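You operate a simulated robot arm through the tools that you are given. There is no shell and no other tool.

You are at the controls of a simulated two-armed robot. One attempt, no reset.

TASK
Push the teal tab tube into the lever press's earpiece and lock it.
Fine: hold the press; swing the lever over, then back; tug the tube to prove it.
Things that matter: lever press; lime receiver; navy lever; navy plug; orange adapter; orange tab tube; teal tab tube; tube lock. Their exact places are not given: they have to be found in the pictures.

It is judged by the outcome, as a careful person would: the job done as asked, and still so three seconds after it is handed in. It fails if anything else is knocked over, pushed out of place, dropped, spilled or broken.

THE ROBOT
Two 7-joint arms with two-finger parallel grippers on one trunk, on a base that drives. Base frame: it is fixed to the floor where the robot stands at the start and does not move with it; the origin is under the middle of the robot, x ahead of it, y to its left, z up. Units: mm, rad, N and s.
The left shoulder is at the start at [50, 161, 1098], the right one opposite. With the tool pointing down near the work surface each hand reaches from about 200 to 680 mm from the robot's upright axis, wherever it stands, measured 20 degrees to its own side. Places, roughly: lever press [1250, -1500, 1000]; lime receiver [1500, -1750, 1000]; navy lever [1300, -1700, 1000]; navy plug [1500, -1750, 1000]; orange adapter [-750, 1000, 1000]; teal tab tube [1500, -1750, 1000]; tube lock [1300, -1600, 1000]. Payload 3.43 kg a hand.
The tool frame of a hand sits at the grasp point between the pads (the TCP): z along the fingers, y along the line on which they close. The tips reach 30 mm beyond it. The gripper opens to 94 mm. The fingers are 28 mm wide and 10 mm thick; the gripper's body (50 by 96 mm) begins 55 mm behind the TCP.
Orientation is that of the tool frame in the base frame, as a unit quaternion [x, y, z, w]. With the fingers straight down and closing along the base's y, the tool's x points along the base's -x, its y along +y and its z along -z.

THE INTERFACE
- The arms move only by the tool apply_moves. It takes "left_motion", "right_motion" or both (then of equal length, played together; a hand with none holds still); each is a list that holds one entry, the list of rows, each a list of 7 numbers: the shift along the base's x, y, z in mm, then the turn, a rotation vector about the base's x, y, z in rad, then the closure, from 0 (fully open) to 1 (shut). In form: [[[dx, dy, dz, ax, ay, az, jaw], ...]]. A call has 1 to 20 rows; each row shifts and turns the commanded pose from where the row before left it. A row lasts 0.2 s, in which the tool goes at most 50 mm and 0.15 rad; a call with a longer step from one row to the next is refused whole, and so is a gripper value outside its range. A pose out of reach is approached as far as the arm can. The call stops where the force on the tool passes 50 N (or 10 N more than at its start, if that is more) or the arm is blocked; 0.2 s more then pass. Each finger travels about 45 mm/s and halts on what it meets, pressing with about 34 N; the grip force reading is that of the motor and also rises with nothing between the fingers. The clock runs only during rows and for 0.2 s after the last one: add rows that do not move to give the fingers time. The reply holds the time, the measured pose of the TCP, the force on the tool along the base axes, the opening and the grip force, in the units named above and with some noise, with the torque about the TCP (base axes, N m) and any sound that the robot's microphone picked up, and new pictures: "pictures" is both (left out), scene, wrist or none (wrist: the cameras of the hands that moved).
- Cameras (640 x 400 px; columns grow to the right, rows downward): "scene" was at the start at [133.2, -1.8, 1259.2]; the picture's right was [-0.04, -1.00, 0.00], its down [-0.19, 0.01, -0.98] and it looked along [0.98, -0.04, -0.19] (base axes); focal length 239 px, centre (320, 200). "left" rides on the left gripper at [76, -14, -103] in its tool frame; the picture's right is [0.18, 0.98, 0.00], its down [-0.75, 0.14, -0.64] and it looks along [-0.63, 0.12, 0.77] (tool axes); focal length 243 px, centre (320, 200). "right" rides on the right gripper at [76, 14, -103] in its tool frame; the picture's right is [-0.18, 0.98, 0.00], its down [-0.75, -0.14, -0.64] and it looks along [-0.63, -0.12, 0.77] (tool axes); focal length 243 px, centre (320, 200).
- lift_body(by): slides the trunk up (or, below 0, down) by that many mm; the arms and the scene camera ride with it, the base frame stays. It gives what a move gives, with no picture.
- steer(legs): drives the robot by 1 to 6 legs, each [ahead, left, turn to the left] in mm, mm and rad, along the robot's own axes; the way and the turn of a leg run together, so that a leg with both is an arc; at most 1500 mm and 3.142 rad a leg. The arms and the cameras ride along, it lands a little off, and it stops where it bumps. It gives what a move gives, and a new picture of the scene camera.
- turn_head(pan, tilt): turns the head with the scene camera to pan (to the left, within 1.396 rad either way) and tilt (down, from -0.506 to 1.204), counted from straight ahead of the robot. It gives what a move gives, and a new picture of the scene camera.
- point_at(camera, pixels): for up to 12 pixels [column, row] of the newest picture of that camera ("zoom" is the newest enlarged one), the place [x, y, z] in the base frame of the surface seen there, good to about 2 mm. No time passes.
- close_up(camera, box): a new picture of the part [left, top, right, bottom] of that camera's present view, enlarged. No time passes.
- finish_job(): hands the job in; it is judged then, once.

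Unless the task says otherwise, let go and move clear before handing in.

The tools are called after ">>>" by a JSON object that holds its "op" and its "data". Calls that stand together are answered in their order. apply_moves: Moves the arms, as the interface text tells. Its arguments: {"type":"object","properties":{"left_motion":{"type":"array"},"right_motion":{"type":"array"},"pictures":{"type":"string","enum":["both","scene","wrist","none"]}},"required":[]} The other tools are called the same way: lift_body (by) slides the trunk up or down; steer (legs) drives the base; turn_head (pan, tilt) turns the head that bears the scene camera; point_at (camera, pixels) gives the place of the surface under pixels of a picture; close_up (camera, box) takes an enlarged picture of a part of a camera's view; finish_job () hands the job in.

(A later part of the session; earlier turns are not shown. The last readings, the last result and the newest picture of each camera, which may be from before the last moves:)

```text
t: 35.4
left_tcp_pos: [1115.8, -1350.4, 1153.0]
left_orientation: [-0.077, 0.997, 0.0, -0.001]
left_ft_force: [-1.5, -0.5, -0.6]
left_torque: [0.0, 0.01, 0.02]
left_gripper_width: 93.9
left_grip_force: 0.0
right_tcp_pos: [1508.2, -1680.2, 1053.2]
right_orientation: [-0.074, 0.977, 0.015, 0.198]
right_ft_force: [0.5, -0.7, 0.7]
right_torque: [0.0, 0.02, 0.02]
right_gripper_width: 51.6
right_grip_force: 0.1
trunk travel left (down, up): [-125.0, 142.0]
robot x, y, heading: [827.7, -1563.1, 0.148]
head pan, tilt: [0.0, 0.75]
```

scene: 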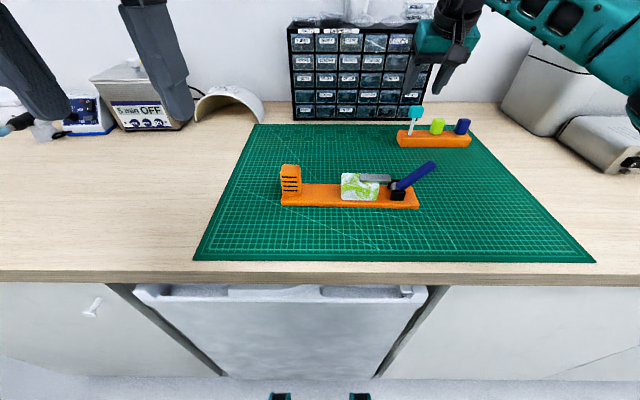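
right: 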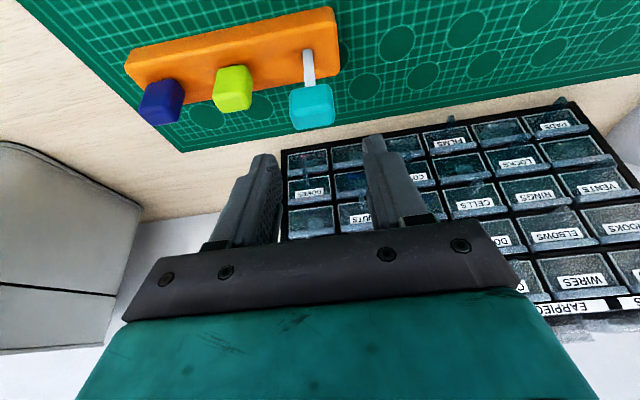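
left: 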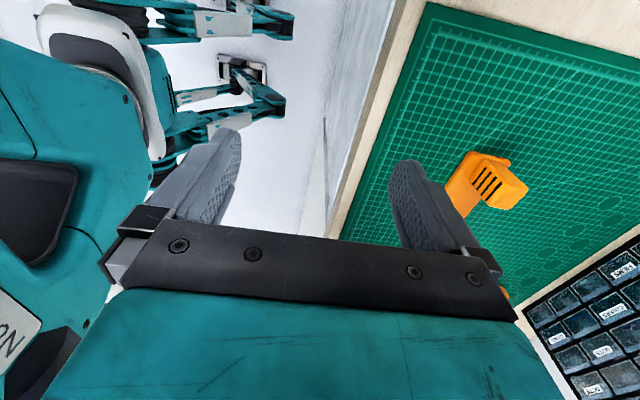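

The fingers straddle the teal head's column in the wrist view (tips at (262,158) and (375,140), head at (312,105)). I go straight down to z≈1001.

>>> {"op": "apply_moves", "data": {"right_motion": [[[0, 0.3, -13, 0, 0, 0, 0.45], [0, 0.3, -13, 0, 0, 0, 0.45], [0, 0.3, -13, 0, 0, 0, 0.45], [0, 0.3, -12.5, 0, 0, 0, 0.45], [0, 0, 0, 0, 0, 0, 0.45]]]}}

```text
t: 36.6
left_tcp_pos: [1116.7, -1350.0, 1152.9]
left_orientation: [-0.076, 0.997, 0.001, -0.001]
left_ft_force: [0.1, 0.5, -0.2]
left_torque: [0.01, 0.02, -0.01]
left_gripper_width: 94.0
left_grip_force: 0.1
right_tcp_pos: [1506.5, -1679.5, 1001.3]
right_orientation: [-0.073, 0.977, 0.015, 0.198]
right_ft_force: [-0.5, -0.2, 1.6]
right_torque: [0.02, 0.0, 0.01]
right_gripper_width: 51.6
right_grip_force: 0.0
trunk travel left (down, up): [-125.0, 142.0]
robot x, y, heading: [828.5, -1557.0, 0.15]
head pan, tilt: [0.0, 0.75]
```

scene: 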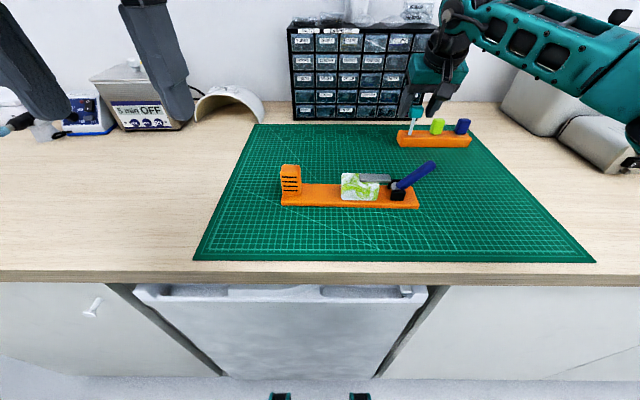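
right: 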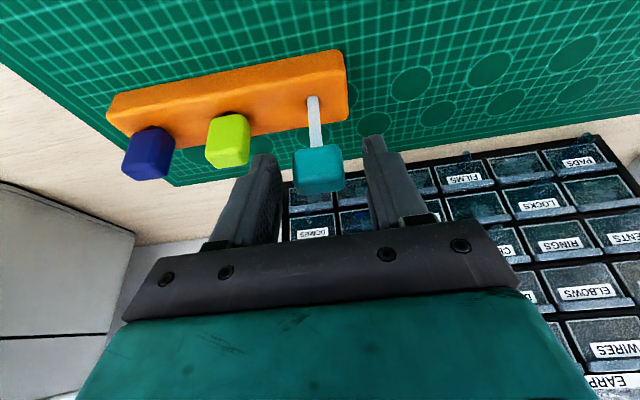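

>>> {"op": "close_up", "data": {"camera": "right", "box": [220, 80, 440, 240]}}

>>> {"op": "close_up", "data": {"camera": "scene", "box": [385, 70, 485, 150]}}

```text
2.50 times, centred on (330, 160) of right
```

zoom: 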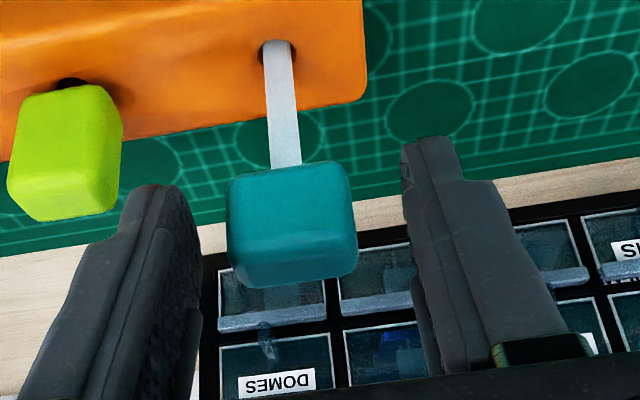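

```text
5.00 times, centred on (435, 110) of scene
```

zoom: 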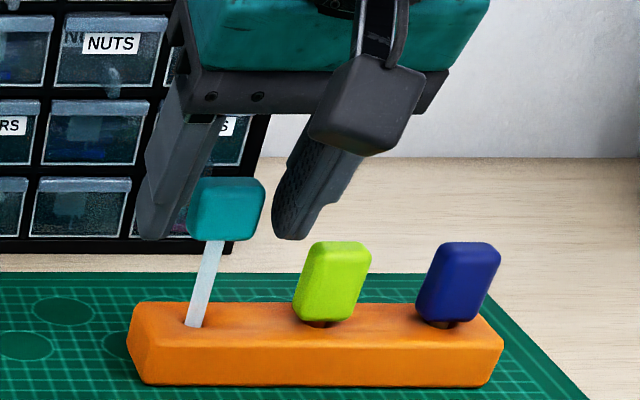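

The head sits between the pads, roughly centred. I close the jaw on it.

>>> {"op": "apply_moves", "data": {"right_motion": [[[0, 0, 0, 0, 0, 0, 0.55], [0, 0, 0, 0, 0, 0, 0.62], [0, 0, 0, 0, 0, 0, 0.7], [0, 0, 0, 0, 0, 0, 0.85], [0, 0, 0, 0, 0, 0, 1.0], [0, 0, 0, 0, 0, 0, 1.0], [0, 0, 0, 0, 0, 0, 1.0]]]}}

>>> {"op": "close_up", "data": {"camera": "right", "box": [220, 80, 440, 240]}}

>>> {"op": "close_up", "data": {"camera": "scene", "box": [385, 70, 485, 150]}}

```text
t: 38.2
left_tcp_pos: [1115.8, -1351.3, 1153.0]
left_orientation: [-0.076, 0.997, 0.0, -0.001]
left_ft_force: [-0.4, -0.1, 1.4]
left_torque: [0.0, 0.02, -0.03]
left_gripper_width: 94.1
left_grip_force: 0.1
right_tcp_pos: [1507.6, -1680.3, 1002.9]
right_orientation: [-0.073, 0.977, 0.016, 0.198]
right_ft_force: [-0.6, -0.2, -0.5]
right_torque: [-0.03, 0.01, 0.01]
right_gripper_width: 28.5
right_grip_force: 34.2
trunk travel left (down, up): [-125.0, 142.0]
robot x, y, heading: [827.1, -1559.2, 0.155]
head pan, tilt: [0.0, 0.75]
```

scene: 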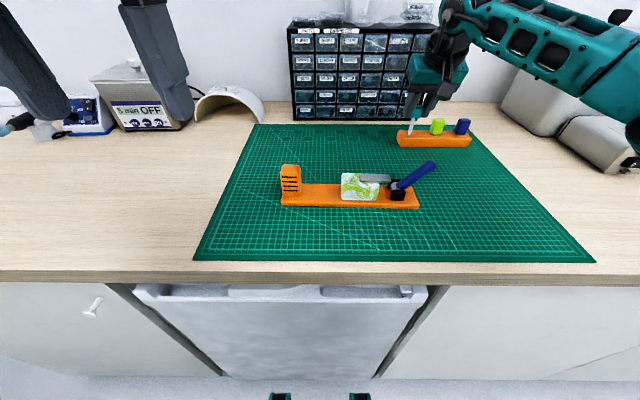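
right: 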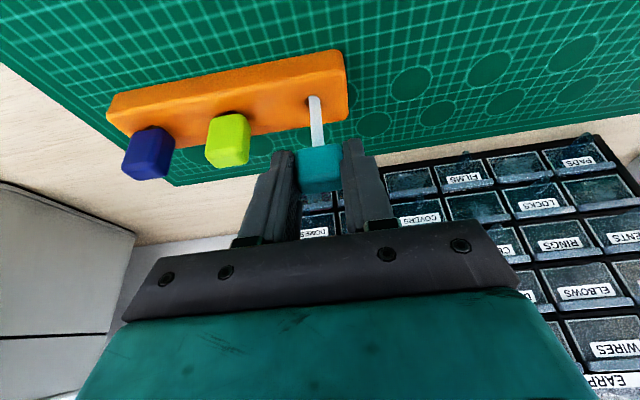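

```text
2.50 times, centred on (330, 160) of right
```

zoom: 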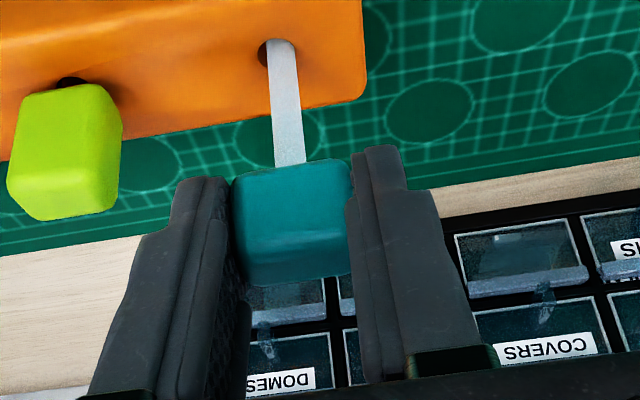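

```text
5.00 times, centred on (435, 110) of scene
```

zoom: 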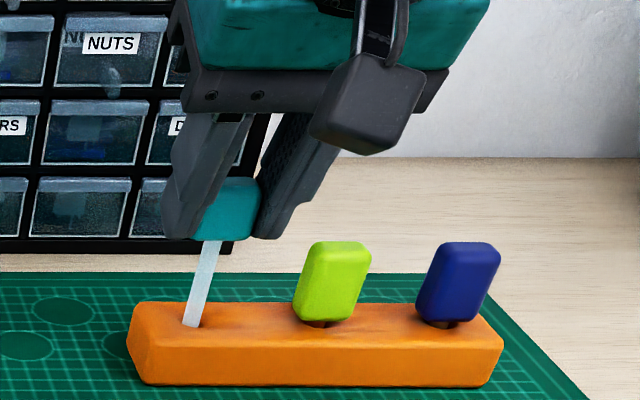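

Gripped at 28.5 mm opening with 34 N. I lift straight up out of the rack.

>>> {"op": "apply_moves", "data": {"right_motion": [[[0, 0, 10, 0, 0, 0, 1.0], [0, 0, 12, 0, 0, 0, 1.0], [0, 0, 14, 0, 0, 0, 1.0], [0, 0, 14, 0, 0, 0, 1.0], [0, 0, 15, 0, 0, 0, 1.0], [0, 0, 15, 0, 0, 0, 1.0], [0, 0, 10, 0, 0, 0, 1.0], [0, 0, 0, 0, 0, 0, 1.0]]]}}

>>> {"op": "close_up", "data": {"camera": "right", "box": [200, 40, 440, 210]}}

>>> {"op": "close_up", "data": {"camera": "scene", "box": [375, 40, 485, 150]}}

```text
t: 40.0
left_tcp_pos: [1117.6, -1349.6, 1152.9]
left_orientation: [-0.077, 0.997, 0.0, 0.0]
left_ft_force: [0.6, -0.2, -1.3]
left_torque: [-0.03, -0.02, 0.01]
left_gripper_width: 94.0
left_grip_force: 0.0
right_tcp_pos: [1507.6, -1679.5, 1092.1]
right_orientation: [-0.074, 0.977, 0.016, 0.198]
right_ft_force: [0.5, 0.0, -0.6]
right_torque: [0.0, 0.0, 0.0]
right_gripper_width: 28.6
right_grip_force: 34.6
trunk travel left (down, up): [-125.0, 142.0]
robot x, y, heading: [830.5, -1559.9, 0.148]
head pan, tilt: [0.0, 0.75]
```

scene: 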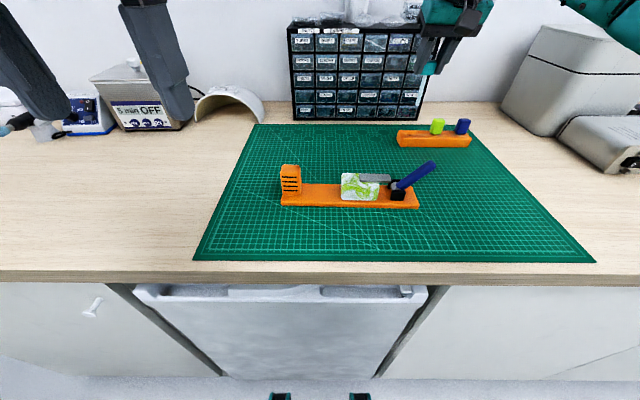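
right: 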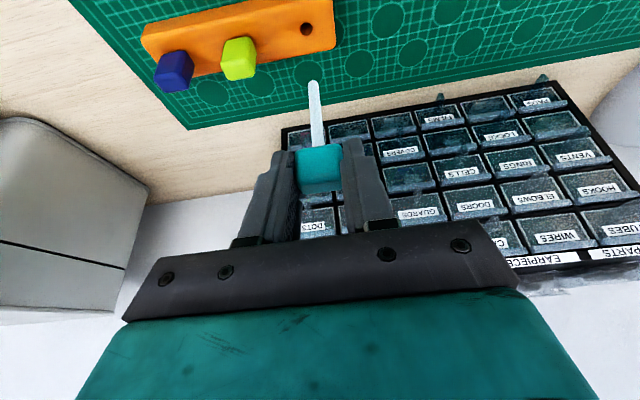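

```text
2.35 times, centred on (320, 125) of right
```

zoom: 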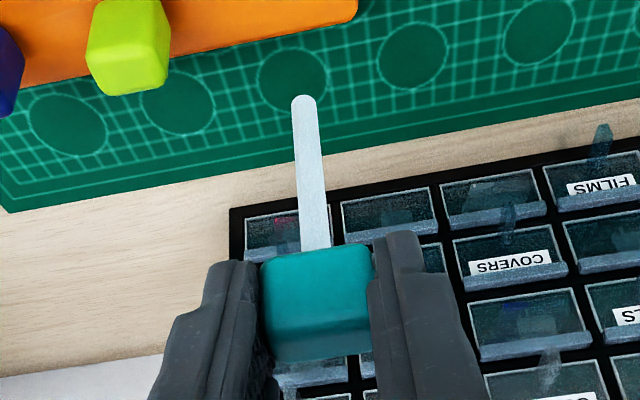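

```text
3.64 times, centred on (430, 95) of scene
```

zoom: 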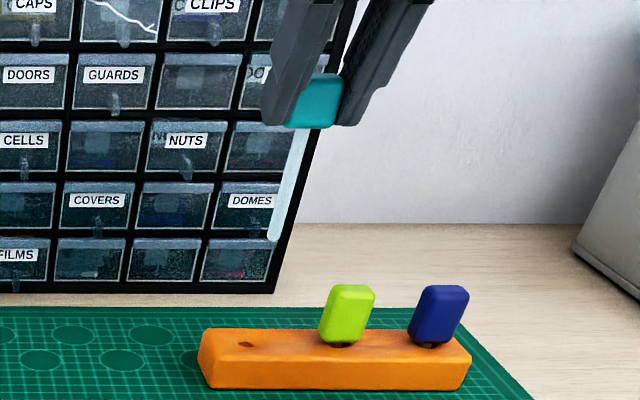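

The tube is out, with a rounded tip at zoom (273,238). I measure its length and position relative to the hand.

>>> {"op": "point_at", "data": {"camera": "zoom", "pixels": [[273, 238], [274, 232], [280, 205], [290, 160], [297, 133], [310, 122], [320, 80], [305, 78]]}}

>>> {"op": "point_at", "data": {"camera": "right", "pixels": [[314, 84], [315, 90], [316, 110], [318, 130], [318, 142], [320, 160], [313, 84], [317, 120]]}}

```text
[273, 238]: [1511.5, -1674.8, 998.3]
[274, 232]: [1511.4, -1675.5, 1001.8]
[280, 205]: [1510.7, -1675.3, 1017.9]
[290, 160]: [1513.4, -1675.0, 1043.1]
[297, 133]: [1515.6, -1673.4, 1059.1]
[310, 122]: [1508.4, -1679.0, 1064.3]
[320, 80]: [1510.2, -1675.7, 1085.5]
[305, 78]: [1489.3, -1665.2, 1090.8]
```

```text
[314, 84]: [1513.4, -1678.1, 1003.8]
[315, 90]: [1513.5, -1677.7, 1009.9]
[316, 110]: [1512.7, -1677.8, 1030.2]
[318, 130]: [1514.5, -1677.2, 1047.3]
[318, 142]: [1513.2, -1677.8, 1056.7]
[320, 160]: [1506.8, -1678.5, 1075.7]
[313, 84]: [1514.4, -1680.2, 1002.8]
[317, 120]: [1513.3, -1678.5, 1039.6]
```

The stem is about 64 mm long and its tip hangs ~95 mm below the TCP, so after insertion the head will stand ~30 mm above the earpiece, clear of the lock bar. I carry it over to above the bore, staying high.

>>> {"op": "apply_moves", "data": {"right_motion": [[[-10, 6, 9, 0, 0, 0, 1.0], [-25, 15, 9, 0, 0, 0, 1.0], [-30, 18, 0, 0, 0, 0, 1.0], [-30, 18, 0, 0, 0, 0, 1.0], [-30, 18, 0, 0, 0, 0, 1.0], [-30, 18, 0, 0, 0, 0, 1.0], [-30, 18, 0, 0, 0, 0, 1.0], [-25, 14, 0, 0, 0, 0, 1.0], [-17.6, 9.3, 0, 0, 0, 0, 1.0], [0, 0, 0, 0, 0, 0, 1.0]]]}}

```text
t: 42.2
left_tcp_pos: [1117.1, -1351.0, 1153.2]
left_orientation: [-0.076, 0.997, 0.001, -0.001]
left_ft_force: [0.2, 1.0, -0.5]
left_torque: [0.04, 0.03, 0.02]
left_gripper_width: 94.1
left_grip_force: 0.1
right_tcp_pos: [1279.6, -1544.1, 1110.2]
right_orientation: [-0.073, 0.978, 0.016, 0.197]
right_ft_force: [-0.2, 0.1, 0.6]
right_torque: [0.0, -0.02, -0.03]
right_gripper_width: 28.5
right_grip_force: 33.8
trunk travel left (down, up): [-125.0, 142.0]
robot x, y, heading: [827.8, -1561.7, 0.153]
head pan, tilt: [0.0, 0.75]
```

scene: 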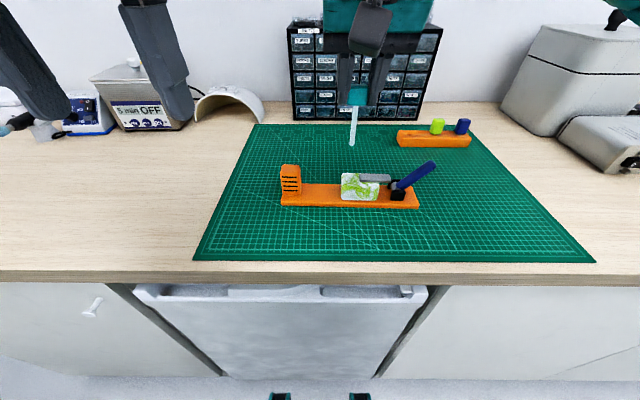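
right: 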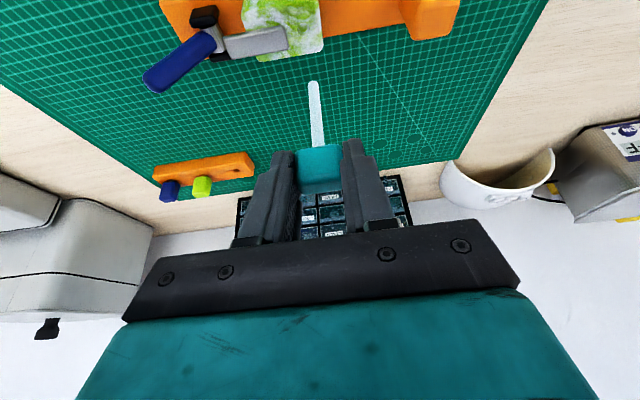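

The tube hangs over the press. I lower 43 mm so the tip is about 25 mm above the earpiece and compare tip and bore in both cameras.

>>> {"op": "apply_moves", "data": {"right_motion": [[[0, 0, -11, 0, 0, 0, 1.0], [0, 0, -11, 0, 0, 0, 1.0], [0, 0, -11, 0, 0, 0, 1.0], [0, 0, -11, 0, 0, 0, 1.0], [0, 0, 0, 0, 0, 0, 1.0]]]}}

>>> {"op": "close_up", "data": {"camera": "right", "box": [200, 0, 440, 150]}}

>>> {"op": "close_up", "data": {"camera": "scene", "box": [325, 130, 405, 210]}}

```text
t: 43.4
left_tcp_pos: [1116.0, -1351.0, 1152.8]
left_orientation: [-0.077, 0.997, 0.0, -0.001]
left_ft_force: [0.3, -0.1, 0.1]
left_torque: [0.0, 0.0, 0.03]
left_gripper_width: 94.3
left_grip_force: 0.1
right_tcp_pos: [1281.0, -1545.5, 1065.8]
right_orientation: [-0.074, 0.977, 0.015, 0.198]
right_ft_force: [-0.4, -0.3, 0.2]
right_torque: [0.0, -0.02, 0.0]
right_gripper_width: 28.4
right_grip_force: 33.9
trunk travel left (down, up): [-125.0, 142.0]
robot x, y, heading: [825.9, -1562.9, 0.152]
head pan, tilt: [0.0, 0.75]
```

scene: 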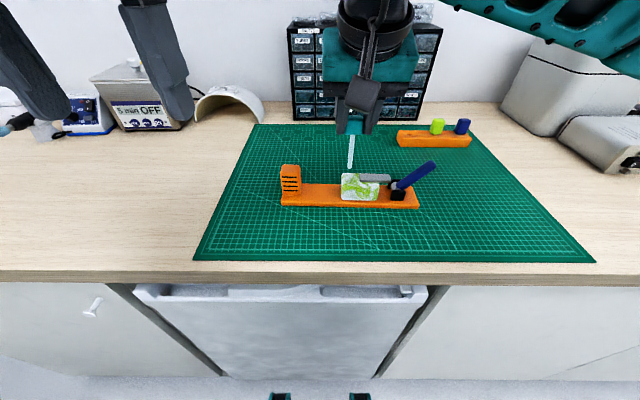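
right: 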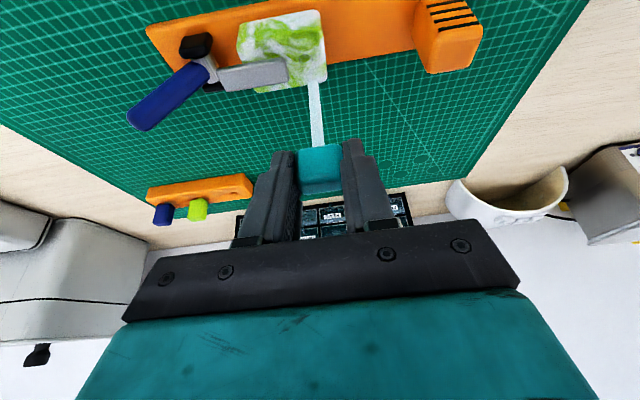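

```text
2.67 times, centred on (320, 75) of right
```

zoom: 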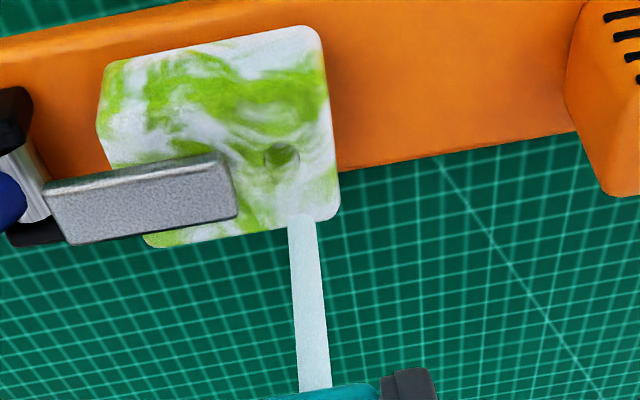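

```text
5.00 times, centred on (365, 170) of scene
```

zoom: 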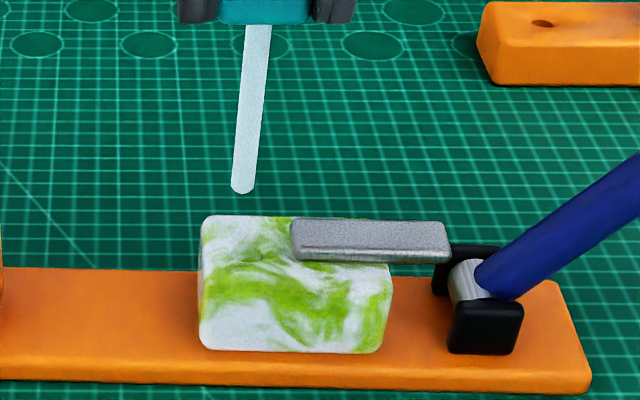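

The bore shows clearly in the wrist zoom at (280,158) (picture pixel (305,59)), and the stem tip at (313,82). I get both positions from the same camera.

>>> {"op": "point_at", "data": {"camera": "right", "pixels": [[305, 59], [298, 59], [312.5, 59], [305, 52], [305, 66], [313.5, 84], [314, 88], [316, 110], [296, 64], [318, 60], [283, 62], [288, 80]]}}

>>> {"op": "point_at", "data": {"camera": "zoom", "pixels": [[243, 185], [246, 160], [255, 60], [243, 192], [300, 255], [440, 258], [300, 228], [440, 230]]}}

>>> {"op": "close_up", "data": {"camera": "right", "box": [270, 20, 350, 110]}}

```text
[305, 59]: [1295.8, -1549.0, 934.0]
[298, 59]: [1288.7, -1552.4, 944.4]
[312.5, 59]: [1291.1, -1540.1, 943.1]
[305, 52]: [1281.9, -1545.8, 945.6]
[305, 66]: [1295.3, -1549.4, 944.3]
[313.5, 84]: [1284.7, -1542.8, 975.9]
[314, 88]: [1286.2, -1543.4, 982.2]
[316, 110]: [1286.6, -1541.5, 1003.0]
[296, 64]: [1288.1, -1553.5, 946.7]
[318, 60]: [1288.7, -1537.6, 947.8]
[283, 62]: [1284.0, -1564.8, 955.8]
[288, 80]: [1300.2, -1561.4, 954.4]
```

```text
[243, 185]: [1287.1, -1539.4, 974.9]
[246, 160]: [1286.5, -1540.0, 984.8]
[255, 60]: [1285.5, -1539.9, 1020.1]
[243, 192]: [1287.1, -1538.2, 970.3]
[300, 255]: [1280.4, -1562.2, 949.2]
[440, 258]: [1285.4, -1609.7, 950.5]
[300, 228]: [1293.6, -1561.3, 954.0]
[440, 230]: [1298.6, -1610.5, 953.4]
```

```text
4.44 times, centred on (310, 65) of right
```

zoom: 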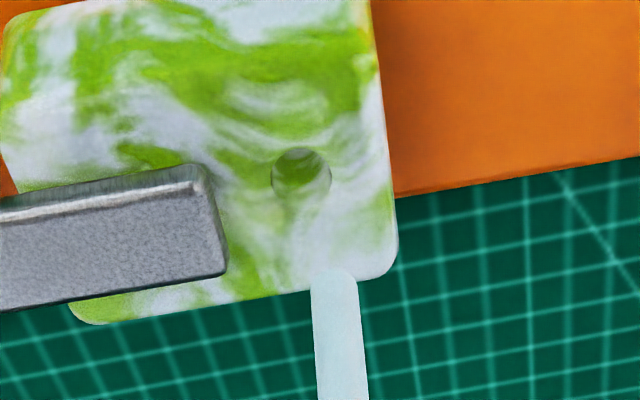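

Both cameras say the tip must shift about 4–5 mm toward −y, with x nearly right. I correct this and lower to ~8 mm above the surface for a last check.

>>> {"op": "apply_moves", "data": {"right_motion": [[[-0.3, -2.5, -6, 0, 0, 0, 1.0], [-0.2, -2, -6, 0, 0, 0, 1.0], [0, 0, -6, 0, 0, 0, 1.0], [0, 0, 0, 0, 0, 0, 1.0]]]}}

>>> {"op": "close_up", "data": {"camera": "right", "box": [270, 20, 350, 110]}}

>>> {"op": "close_up", "data": {"camera": "scene", "box": [330, 145, 380, 190]}}

```text
t: 44.4
left_tcp_pos: [1117.2, -1350.6, 1153.9]
left_orientation: [-0.076, 0.997, 0.0, -0.001]
left_ft_force: [-0.4, -0.2, 0.0]
left_torque: [0.02, 0.02, 0.04]
left_gripper_width: 94.2
left_grip_force: 0.1
right_tcp_pos: [1280.3, -1549.8, 1048.5]
right_orientation: [-0.073, 0.977, 0.015, 0.198]
right_ft_force: [-0.2, 0.4, -0.7]
right_torque: [0.01, -0.03, -0.01]
right_gripper_width: 28.4
right_grip_force: 33.6
trunk travel left (down, up): [-125.0, 142.0]
robot x, y, heading: [828.5, -1560.0, 0.155]
head pan, tilt: [0.0, 0.75]
```

scene: 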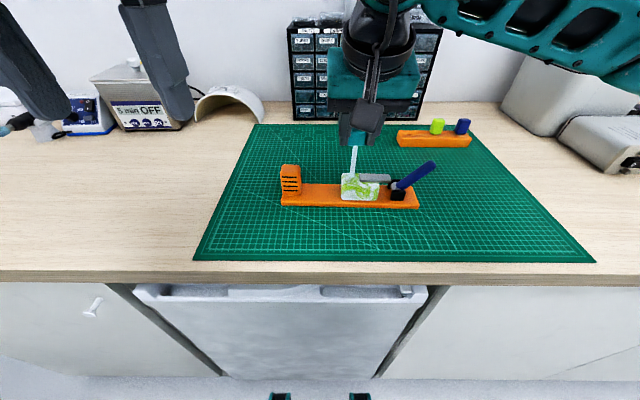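
right: 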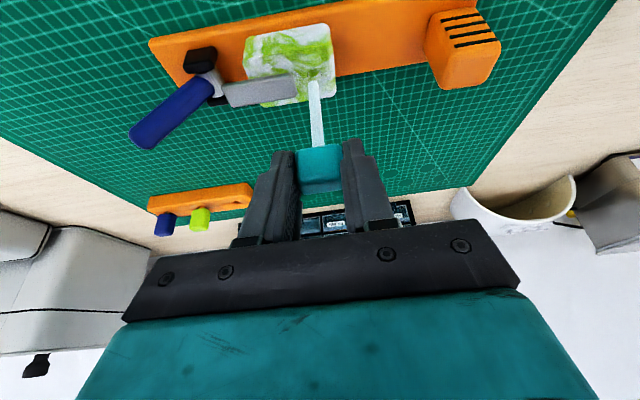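

```text
4.44 times, centred on (310, 65) of right
```

zoom: 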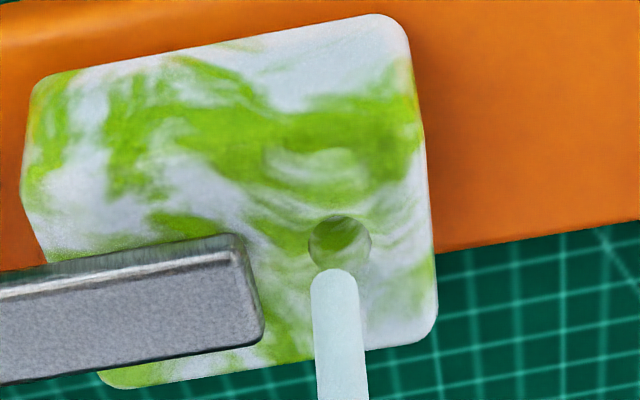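

```text
8.89 times, centred on (355, 168) of scene
```

zoom: 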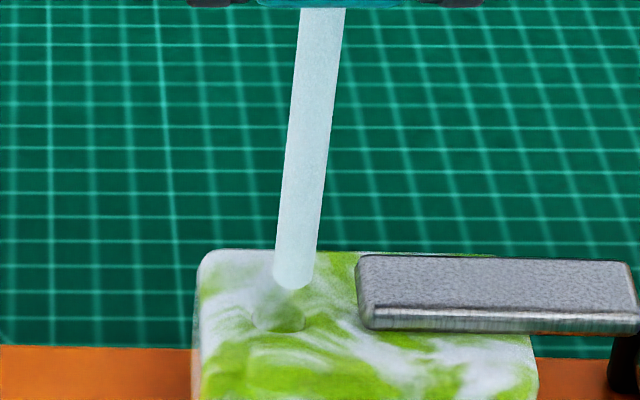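

In both zooms the bore lies about 2 mm toward +y of the stem's line and ~1 mm nearer to the robot. I correct that, lower 4 mm and look again.

>>> {"op": "apply_moves", "data": {"right_motion": [[[-1.0, 1.9, -2, 0, 0, 0, 1.0], [0, 0, -2, 0, 0, 0, 1.0], [0, 0, 0, 0, 0, 0, 1.0]]], "pictures": "none"}}

>>> {"op": "close_up", "data": {"camera": "right", "box": [270, 20, 350, 110]}}

>>> {"op": "close_up", "data": {"camera": "scene", "box": [330, 145, 380, 190]}}

```text
t: 45.2
left_tcp_pos: [1116.1, -1350.9, 1152.9]
left_orientation: [-0.076, 0.997, -0.001, -0.001]
left_ft_force: [0.2, 0.4, 0.4]
left_torque: [0.0, 0.0, 0.0]
left_gripper_width: 94.4
left_grip_force: 0.1
right_tcp_pos: [1278.9, -1547.0, 1045.2]
right_orientation: [-0.073, 0.977, 0.015, 0.198]
right_ft_force: [0.3, 0.0, -1.1]
right_torque: [0.01, 0.0, 0.01]
right_gripper_width: 28.3
right_grip_force: 34.6
trunk travel left (down, up): [-125.0, 142.0]
robot x, y, heading: [826.0, -1564.5, 0.15]
head pan, tilt: [0.0, 0.75]
```

```text
4.44 times, centred on (310, 65) of right
```

zoom: 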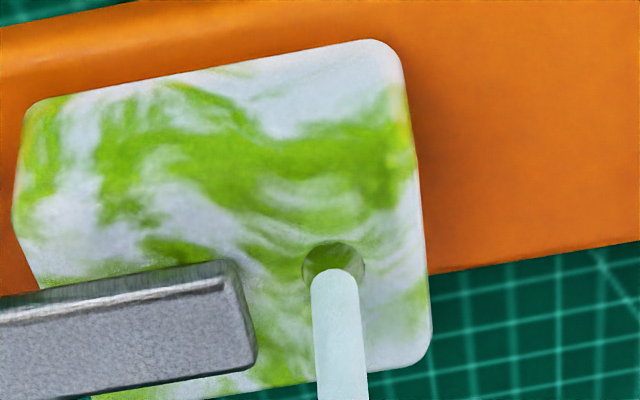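

```text
8.89 times, centred on (355, 168) of scene
```

zoom: 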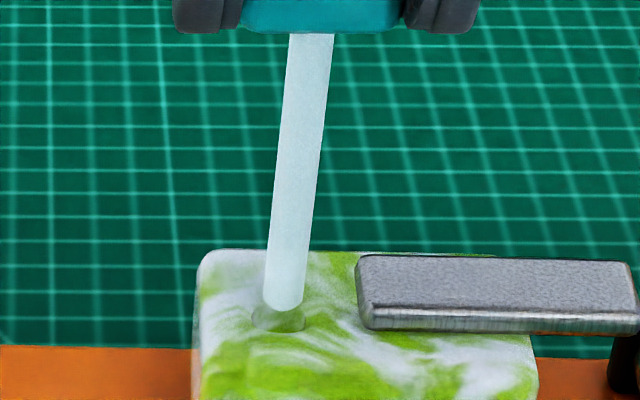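

The tip is at the bore's mouth in both views (wrist (335,280) vs bore (334,273); scene (285,301) vs (278,318)). I nudge 0.5 mm to +y and lower 8 mm, watching the force.

>>> {"op": "apply_moves", "data": {"right_motion": [[[0, 0.6, -1.5, 0, 0, 0, 1.0], [0, 0, -2, 0, 0, 0, 1.0], [0, 0, -2, 0, 0, 0, 1.0], [0, 0, -2, 0, 0, 0, 1.0]]], "pictures": "none"}}

>>> {"op": "close_up", "data": {"camera": "right", "box": [270, 20, 350, 110]}}

>>> {"op": "close_up", "data": {"camera": "scene", "box": [330, 145, 380, 190]}}

```text
t: 46.2
left_tcp_pos: [1115.7, -1349.9, 1153.1]
left_orientation: [-0.076, 0.997, 0.0, -0.001]
left_ft_force: [-0.1, 0.2, 0.0]
left_torque: [-0.01, -0.02, 0.03]
left_gripper_width: 93.8
left_grip_force: 0.0
right_tcp_pos: [1277.6, -1547.3, 1036.6]
right_orientation: [-0.074, 0.977, 0.016, 0.198]
right_ft_force: [0.8, 0.2, -0.1]
right_torque: [0.0, 0.02, -0.02]
right_gripper_width: 28.6
right_grip_force: 34.1
trunk travel left (down, up): [-125.0, 142.0]
robot x, y, heading: [832.8, -1560.4, 0.15]
head pan, tilt: [0.0, 0.75]
```

```text
4.44 times, centred on (310, 65) of right
```

zoom: 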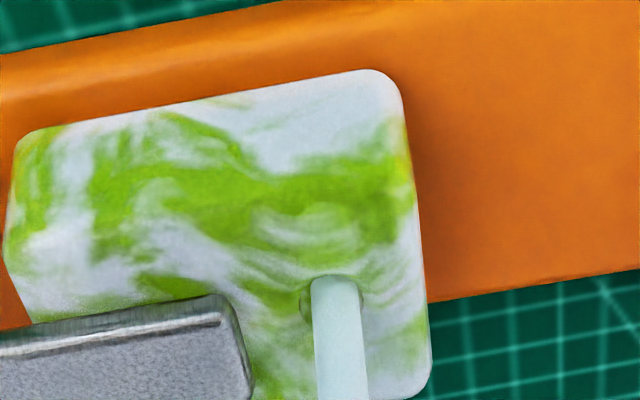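

```text
8.89 times, centred on (355, 168) of scene
```

zoom: 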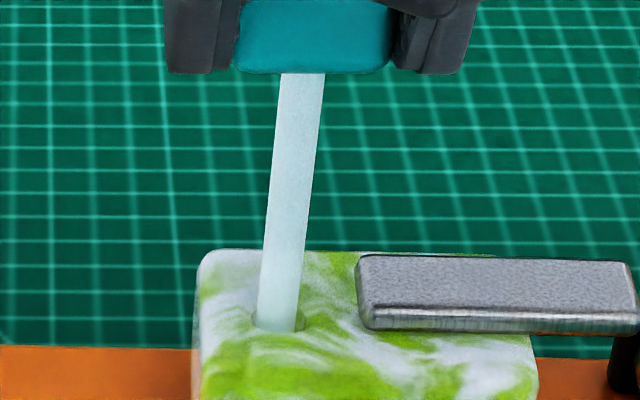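

The tip has gone into the bore with no force. I go on down 17 mm in small steps.

>>> {"op": "apply_moves", "data": {"right_motion": [[[0, 0, -2.5, 0, 0, 0, 1.0], [0, 0, -2.5, 0, 0, 0, 1.0], [0, 0, -2.5, 0, 0, 0, 1.0], [0, 0, -2.5, 0, 0, 0, 1.0], [0, 0, -2.5, 0, 0, 0, 1.0], [0, 0, -2.5, 0, 0, 0, 1.0], [0, 0, -2.5, 0, 0, 0, 1.0]]], "pictures": "none"}}

>>> {"op": "close_up", "data": {"camera": "right", "box": [270, 40, 350, 130]}}

>>> {"op": "close_up", "data": {"camera": "scene", "box": [320, 135, 400, 210]}}

```text
t: 47.8
left_tcp_pos: [1117.0, -1350.0, 1152.3]
left_orientation: [-0.076, 0.997, 0.0, -0.001]
left_ft_force: [-0.7, -0.8, -0.4]
left_torque: [0.0, 0.02, 0.0]
left_gripper_width: 93.8
left_grip_force: 0.0
right_tcp_pos: [1277.6, -1548.7, 1019.3]
right_orientation: [-0.074, 0.977, 0.016, 0.198]
right_ft_force: [1.1, -1.0, 3.6]
right_torque: [-0.05, -0.19, -0.02]
right_gripper_width: 28.7
right_grip_force: 33.4
trunk travel left (down, up): [-125.0, 142.0]
robot x, y, heading: [830.1, -1562.1, 0.15]
head pan, tilt: [0.0, 0.75]
```

```text
4.44 times, centred on (310, 85) of right
```

zoom: 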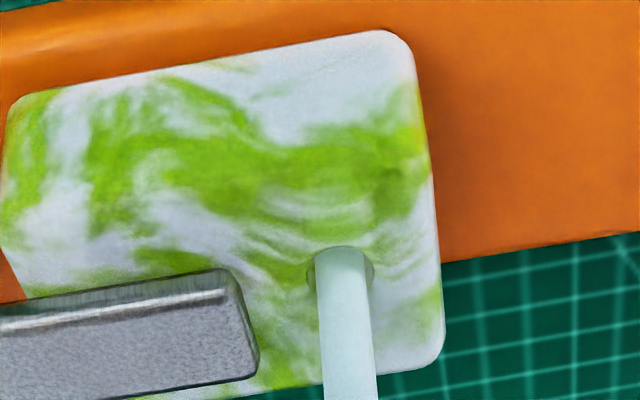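

```text
5.33 times, centred on (360, 172) of scene
```

zoom: 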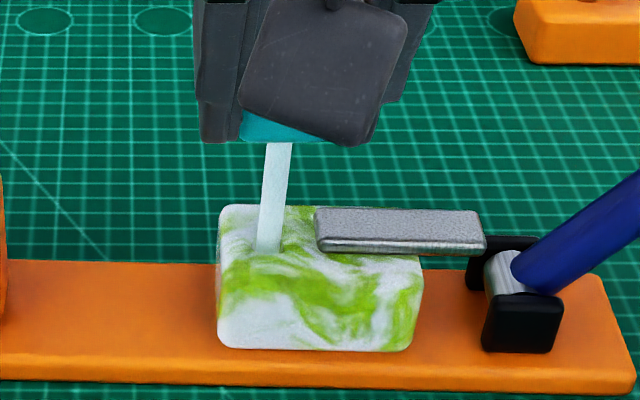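

It's about 21 mm deep with only 3.6 N of resistance. I push on another 8 mm.

>>> {"op": "apply_moves", "data": {"right_motion": [[[0, 0, -2, 0, 0, 0, 1.0], [0, 0, -2, 0, 0, 0, 1.0], [0, 0, -2, 0, 0, 0, 1.0]]], "pictures": "none"}}

>>> {"op": "close_up", "data": {"camera": "scene", "box": [320, 135, 400, 210]}}

```text
t: 48.6
left_tcp_pos: [1113.7, -1350.2, 1153.7]
left_orientation: [-0.077, 0.997, 0.0, 0.002]
left_ft_force: [0.0, -0.2, -0.2]
left_torque: [0.03, -0.01, -0.03]
left_gripper_width: 94.1
left_grip_force: 0.0
right_tcp_pos: [1277.6, -1547.5, 1018.1]
right_orientation: [-0.073, 0.976, 0.019, 0.204]
right_ft_force: [1.9, -2.7, 36.6]
right_torque: [-0.29, -0.52, -0.02]
right_gripper_width: 28.2
right_grip_force: 33.3
trunk travel left (down, up): [-125.0, 142.0]
robot x, y, heading: [827.6, -1562.3, 0.151]
head pan, tilt: [0.0, 0.75]
```

```text
5.33 times, centred on (360, 172) of scene
```

zoom: 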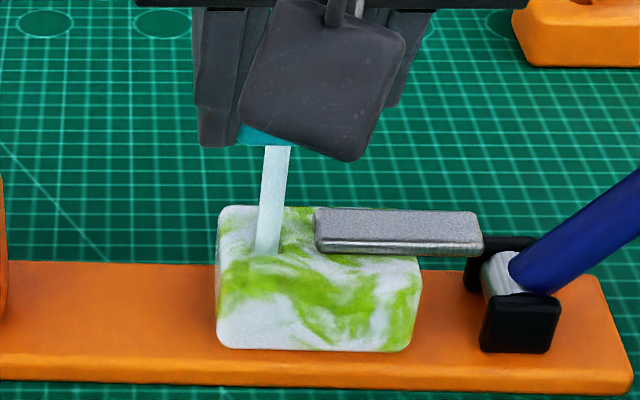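

Resistance rose to 37 N with almost no further travel: the tube is seated on the bottom of its bore (~22 mm deep). I ease off and open the jaw to leave the tube standing.

>>> {"op": "apply_moves", "data": {"right_motion": [[[0, 0, 0.5, 0, 0, 0, 1.0], [0, 0, 0, 0, 0, 0, 0.6], [0, 0, 0, 0, 0, 0, 0.5], [0, 0, 0, 0, 0, 0, 0.4], [0, 0, 0, 0, 0, 0, 0.35], [0, 0, 0, 0, 0, 0, 0.35]]], "pictures": "both"}}

>>> {"op": "close_up", "data": {"camera": "scene", "box": [320, 115, 420, 215]}}

```text
t: 50.0
left_tcp_pos: [1116.4, -1350.8, 1153.3]
left_orientation: [-0.077, 0.997, 0.0, -0.001]
left_ft_force: [-0.8, 0.2, -0.9]
left_torque: [-0.02, 0.01, 0.05]
left_gripper_width: 94.2
left_grip_force: 0.1
right_tcp_pos: [1278.1, -1548.7, 1012.8]
right_orientation: [-0.073, 0.977, 0.015, 0.198]
right_ft_force: [0.4, -0.5, -0.5]
right_torque: [0.01, 0.01, 0.0]
right_gripper_width: 61.3
right_grip_force: 0.1
trunk travel left (down, up): [-125.0, 142.0]
robot x, y, heading: [832.2, -1557.8, 0.153]
head pan, tilt: [0.0, 0.75]
```

scene: 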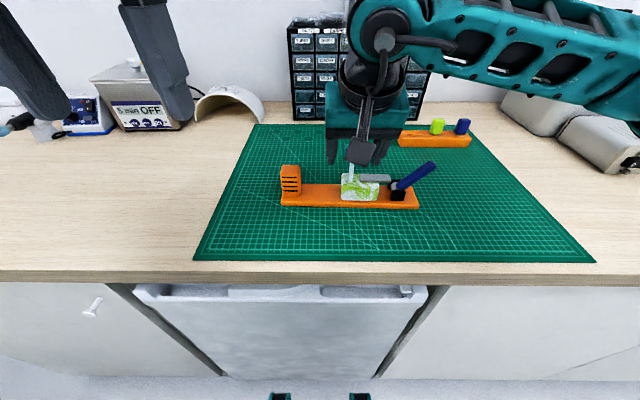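
right: 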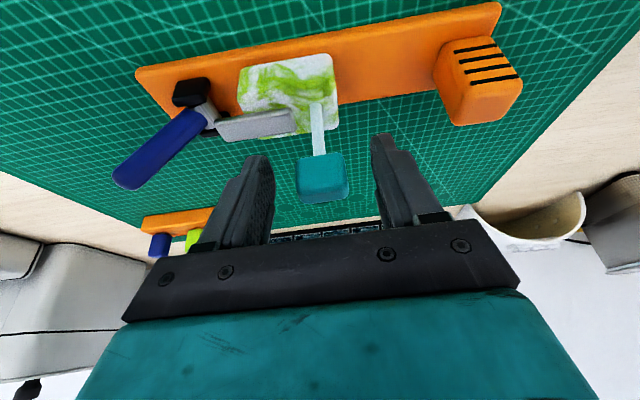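

```text
4.00 times, centred on (370, 165) of scene
```

zoom: 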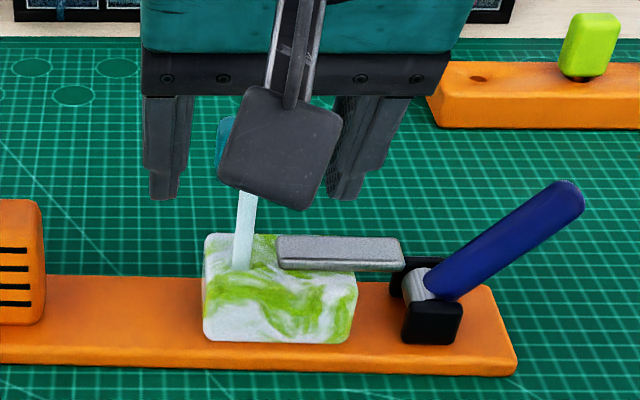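

The tube stands upright in the bore. I raise the right hand off it and move it to the right, clear of the lever.

>>> {"op": "apply_moves", "data": {"right_motion": [[[0, 0, 15, 0, 0, 0, 0.35], [0, 0, 20, 0, 0, 0, 0.35], [0, 0, 20, 0, 0, 0, 0.35], [-5, -15, 20, 0, 0, 0, 0.35], [-10, -30, 10, 0, 0, 0, 0.35], [-10, -35, 0, 0, 0, 0, 0.35], [-10, -35, 0, 0, 0, 0, 0.35], [-10, -35, 0, 0, 0, 0, 0.35], [0, 0, 0, 0, 0, 0, 0.35]]], "pictures": "scene"}}

>>> {"op": "close_up", "data": {"camera": "scene", "box": [320, 115, 440, 215]}}

>>> {"op": "close_up", "data": {"camera": "scene", "box": [330, 145, 380, 190]}}

```text
t: 52.0
left_tcp_pos: [1116.3, -1350.0, 1152.8]
left_orientation: [-0.077, 0.997, 0.0, -0.001]
left_ft_force: [-0.4, -0.3, -0.5]
left_torque: [-0.02, 0.02, 0.0]
left_gripper_width: 94.0
left_grip_force: 0.0
right_tcp_pos: [1235.6, -1697.1, 1100.9]
right_orientation: [-0.073, 0.978, 0.016, 0.197]
right_ft_force: [0.1, 0.0, -0.2]
right_torque: [0.01, 0.04, -0.01]
right_gripper_width: 61.1
right_grip_force: 0.1
trunk travel left (down, up): [-125.0, 142.0]
robot x, y, heading: [829.4, -1563.3, 0.149]
head pan, tilt: [0.0, 0.75]
```

scene: 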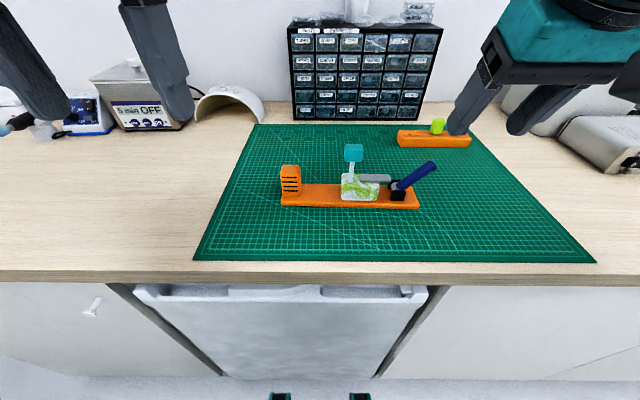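

```text
4.00 times, centred on (380, 165) of scene
```

zoom: 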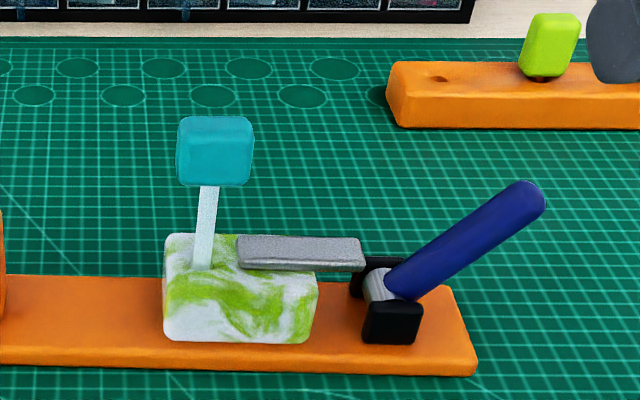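

```text
8.89 times, centred on (355, 168) of scene
```

zoom: 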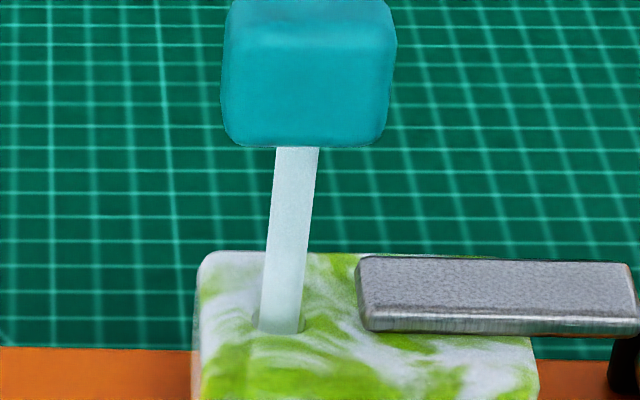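

The teal tube stands in the bore. Now I measure the ribbed block for the left hand to hold, and the tube's head height.

>>> {"op": "point_at", "data": {"camera": "zoom", "pixels": [[300, 60], [300, 142], [295, 155], [283, 320], [240, 20], [380, 20], [300, 12]]}}

>>> {"op": "close_up", "data": {"camera": "scene", "box": [270, 155, 320, 215]}}

>>> {"op": "point_at", "data": {"camera": "zoom", "pixels": [[270, 100], [270, 80], [350, 80], [310, 75], [310, 110], [265, 180], [270, 250], [355, 250], [370, 180], [372, 120], [310, 250], [310, 69]]}}

```text
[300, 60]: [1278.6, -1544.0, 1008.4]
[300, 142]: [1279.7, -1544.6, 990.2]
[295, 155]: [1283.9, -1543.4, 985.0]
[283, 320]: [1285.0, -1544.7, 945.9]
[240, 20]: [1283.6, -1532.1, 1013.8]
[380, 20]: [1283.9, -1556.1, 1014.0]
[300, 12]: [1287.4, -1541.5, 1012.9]
```

```text
6.67 times, centred on (295, 185) of scene
```

zoom: 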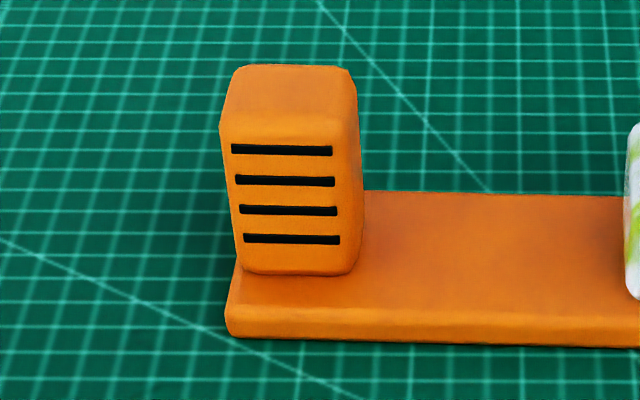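

```text
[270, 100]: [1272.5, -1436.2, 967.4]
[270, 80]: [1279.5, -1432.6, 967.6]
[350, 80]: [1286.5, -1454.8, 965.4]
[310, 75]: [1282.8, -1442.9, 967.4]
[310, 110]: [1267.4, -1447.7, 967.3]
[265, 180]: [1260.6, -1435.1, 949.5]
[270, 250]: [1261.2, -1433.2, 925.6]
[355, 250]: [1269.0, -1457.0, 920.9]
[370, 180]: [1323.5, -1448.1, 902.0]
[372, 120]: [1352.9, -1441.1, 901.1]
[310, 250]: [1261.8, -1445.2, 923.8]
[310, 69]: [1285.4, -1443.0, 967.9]
```

The block spans x 1261–1288, y −1424…−1459, top z≈967. I bring the left hand above it.

>>> {"op": "apply_moves", "data": {"left_motion": [[[26, -15, -10, 0, 0, 0, 0], [26, -16, -15, 0, 0, 0, 0], [26, -16, -18, 0, 0, 0, 0], [26, -16, -18, 0, 0, 0, 0], [26, -16, -18, 0, 0, 0, 0], [27, -15, -14, 0, 0, 0, 0], [0, 0, 0, 0, 0, 0, 0]]]}}

>>> {"op": "close_up", "data": {"camera": "left", "box": [180, 30, 460, 220]}}

```text
t: 53.6
left_tcp_pos: [1273.5, -1445.5, 1060.7]
left_orientation: [-0.077, 0.997, 0.0, -0.001]
left_ft_force: [0.3, -0.3, -0.1]
left_torque: [0.02, -0.04, -0.01]
left_gripper_width: 93.9
left_grip_force: 0.0
right_tcp_pos: [1233.5, -1697.6, 1100.8]
right_orientation: [-0.074, 0.977, 0.015, 0.198]
right_ft_force: [0.2, 0.6, 0.8]
right_torque: [-0.01, 0.0, 0.03]
right_gripper_width: 61.2
right_grip_force: 0.1
trunk travel left (down, up): [-125.0, 142.0]
robot x, y, heading: [824.1, -1563.9, 0.152]
head pan, tilt: [0.0, 0.75]
```

scene: 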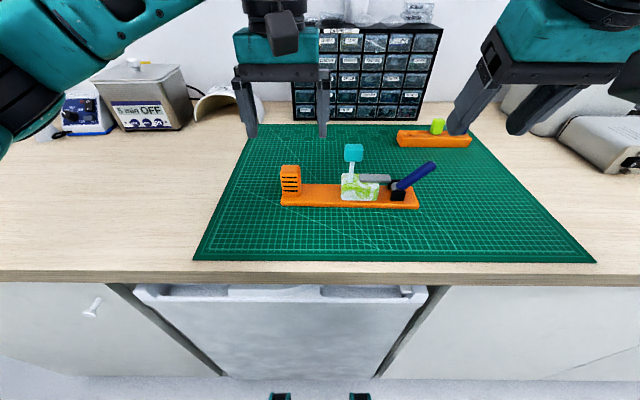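
left: 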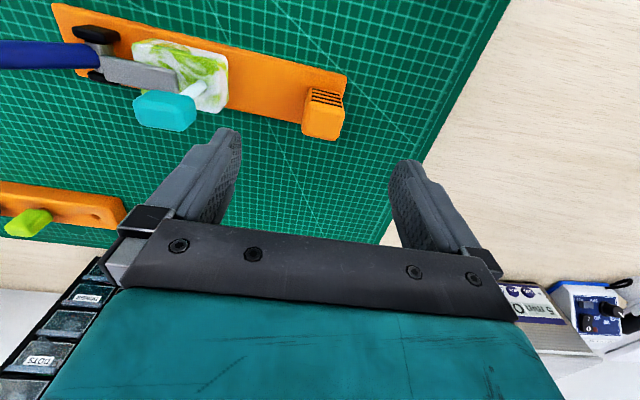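

```text
2.11 times, centred on (320, 125) of left
```

zoom: 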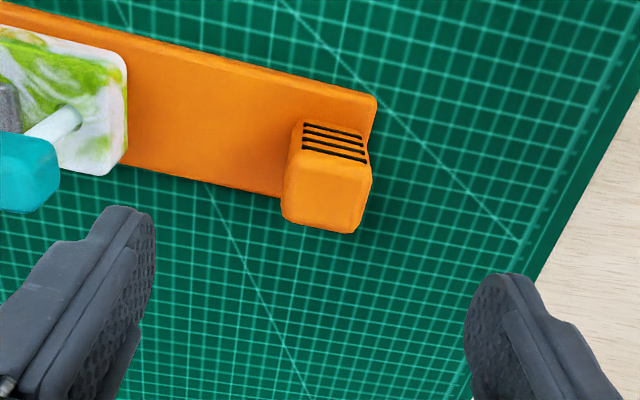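

>>> {"op": "point_at", "data": {"camera": "left", "pixels": [[322, 120], [303, 130], [342, 128], [322, 135], [306, 112], [322, 108], [325, 97], [335, 95], [165, 105]]}}

```text
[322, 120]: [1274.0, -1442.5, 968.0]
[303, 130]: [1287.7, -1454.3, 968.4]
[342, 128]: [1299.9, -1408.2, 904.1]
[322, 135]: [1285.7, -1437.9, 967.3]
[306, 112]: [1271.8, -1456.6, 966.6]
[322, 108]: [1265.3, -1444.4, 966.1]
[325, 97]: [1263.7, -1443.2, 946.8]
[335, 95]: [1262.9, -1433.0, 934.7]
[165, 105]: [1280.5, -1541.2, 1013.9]
```

The left view confirms the block centre at about (1275,−1441). I lower the open left hand around it.

>>> {"op": "apply_moves", "data": {"left_motion": [[[1.5, 4, -10, 0, 0, 0, 0], [0, 0, -15, 0, 0, 0, 0], [0, 0, -15, 0, 0, 0, 0], [0, 0, -15, 0, 0, 0, 0], [0, 0, -15, 0, 0, 0, 0], [0, 0, -15, 0, 0, 0, 0], [0, 0, -12, 0, 0, 0, 0], [0, 0, -8, 0, 0, 0, 0], [0, 0, 0, 0, 0, 0, 0]]]}}

>>> {"op": "close_up", "data": {"camera": "scene", "box": [240, 115, 400, 215]}}

>>> {"op": "close_up", "data": {"camera": "left", "box": [180, 80, 460, 250]}}

```text
t: 55.6
left_tcp_pos: [1274.2, -1440.3, 954.1]
left_orientation: [-0.077, 0.997, 0.0, -0.001]
left_ft_force: [-0.9, -0.3, 0.3]
left_torque: [-0.02, 0.01, -0.01]
left_gripper_width: 93.9
left_grip_force: 0.0
right_tcp_pos: [1234.0, -1697.0, 1101.5]
right_orientation: [-0.074, 0.977, 0.016, 0.198]
right_ft_force: [-1.2, -0.2, 0.3]
right_torque: [-0.01, 0.02, 0.01]
right_gripper_width: 60.8
right_grip_force: 0.1
trunk travel left (down, up): [-125.0, 142.0]
robot x, y, heading: [827.7, -1559.8, 0.147]
head pan, tilt: [0.0, 0.75]
```

scene: 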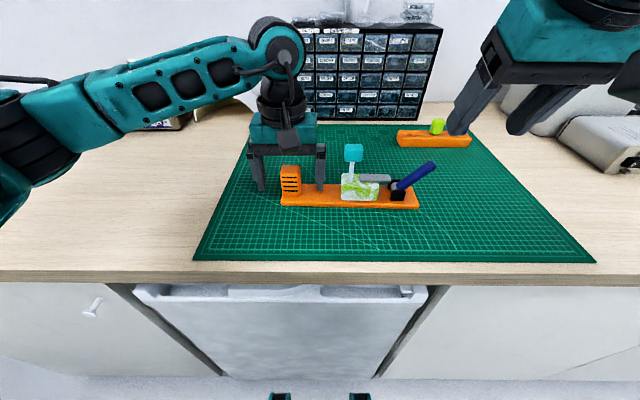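
left: 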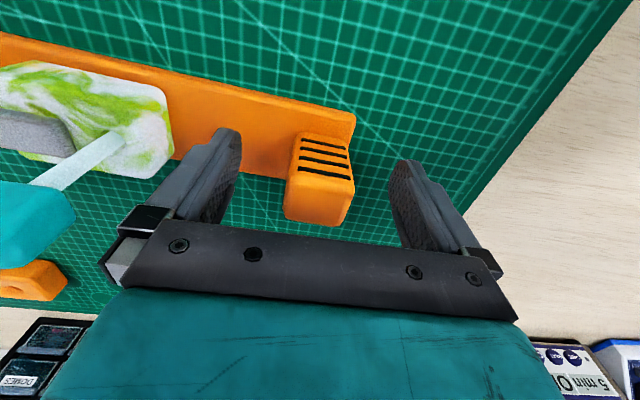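

```text
4.00 times, centred on (320, 165) of scene
```

zoom: 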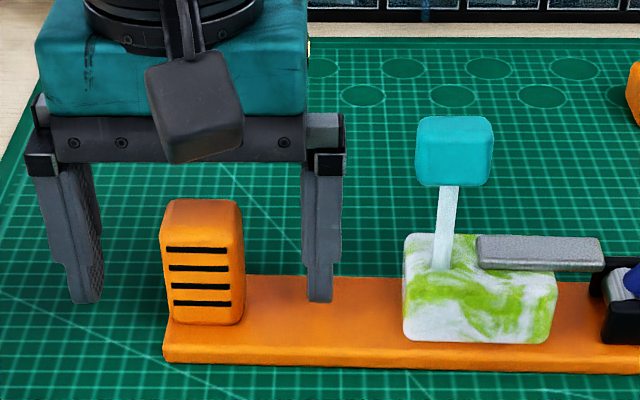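

```text
2.29 times, centred on (320, 165) of left
```

zoom: 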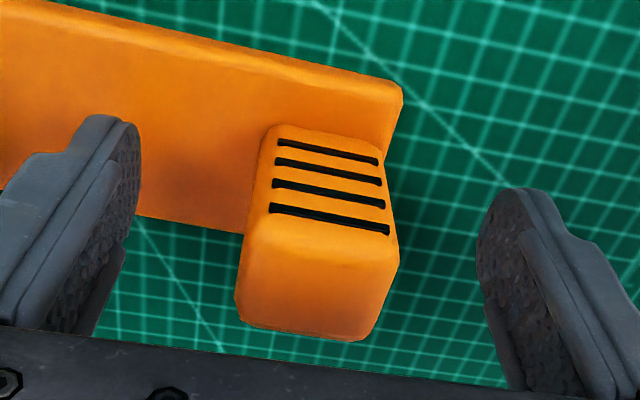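

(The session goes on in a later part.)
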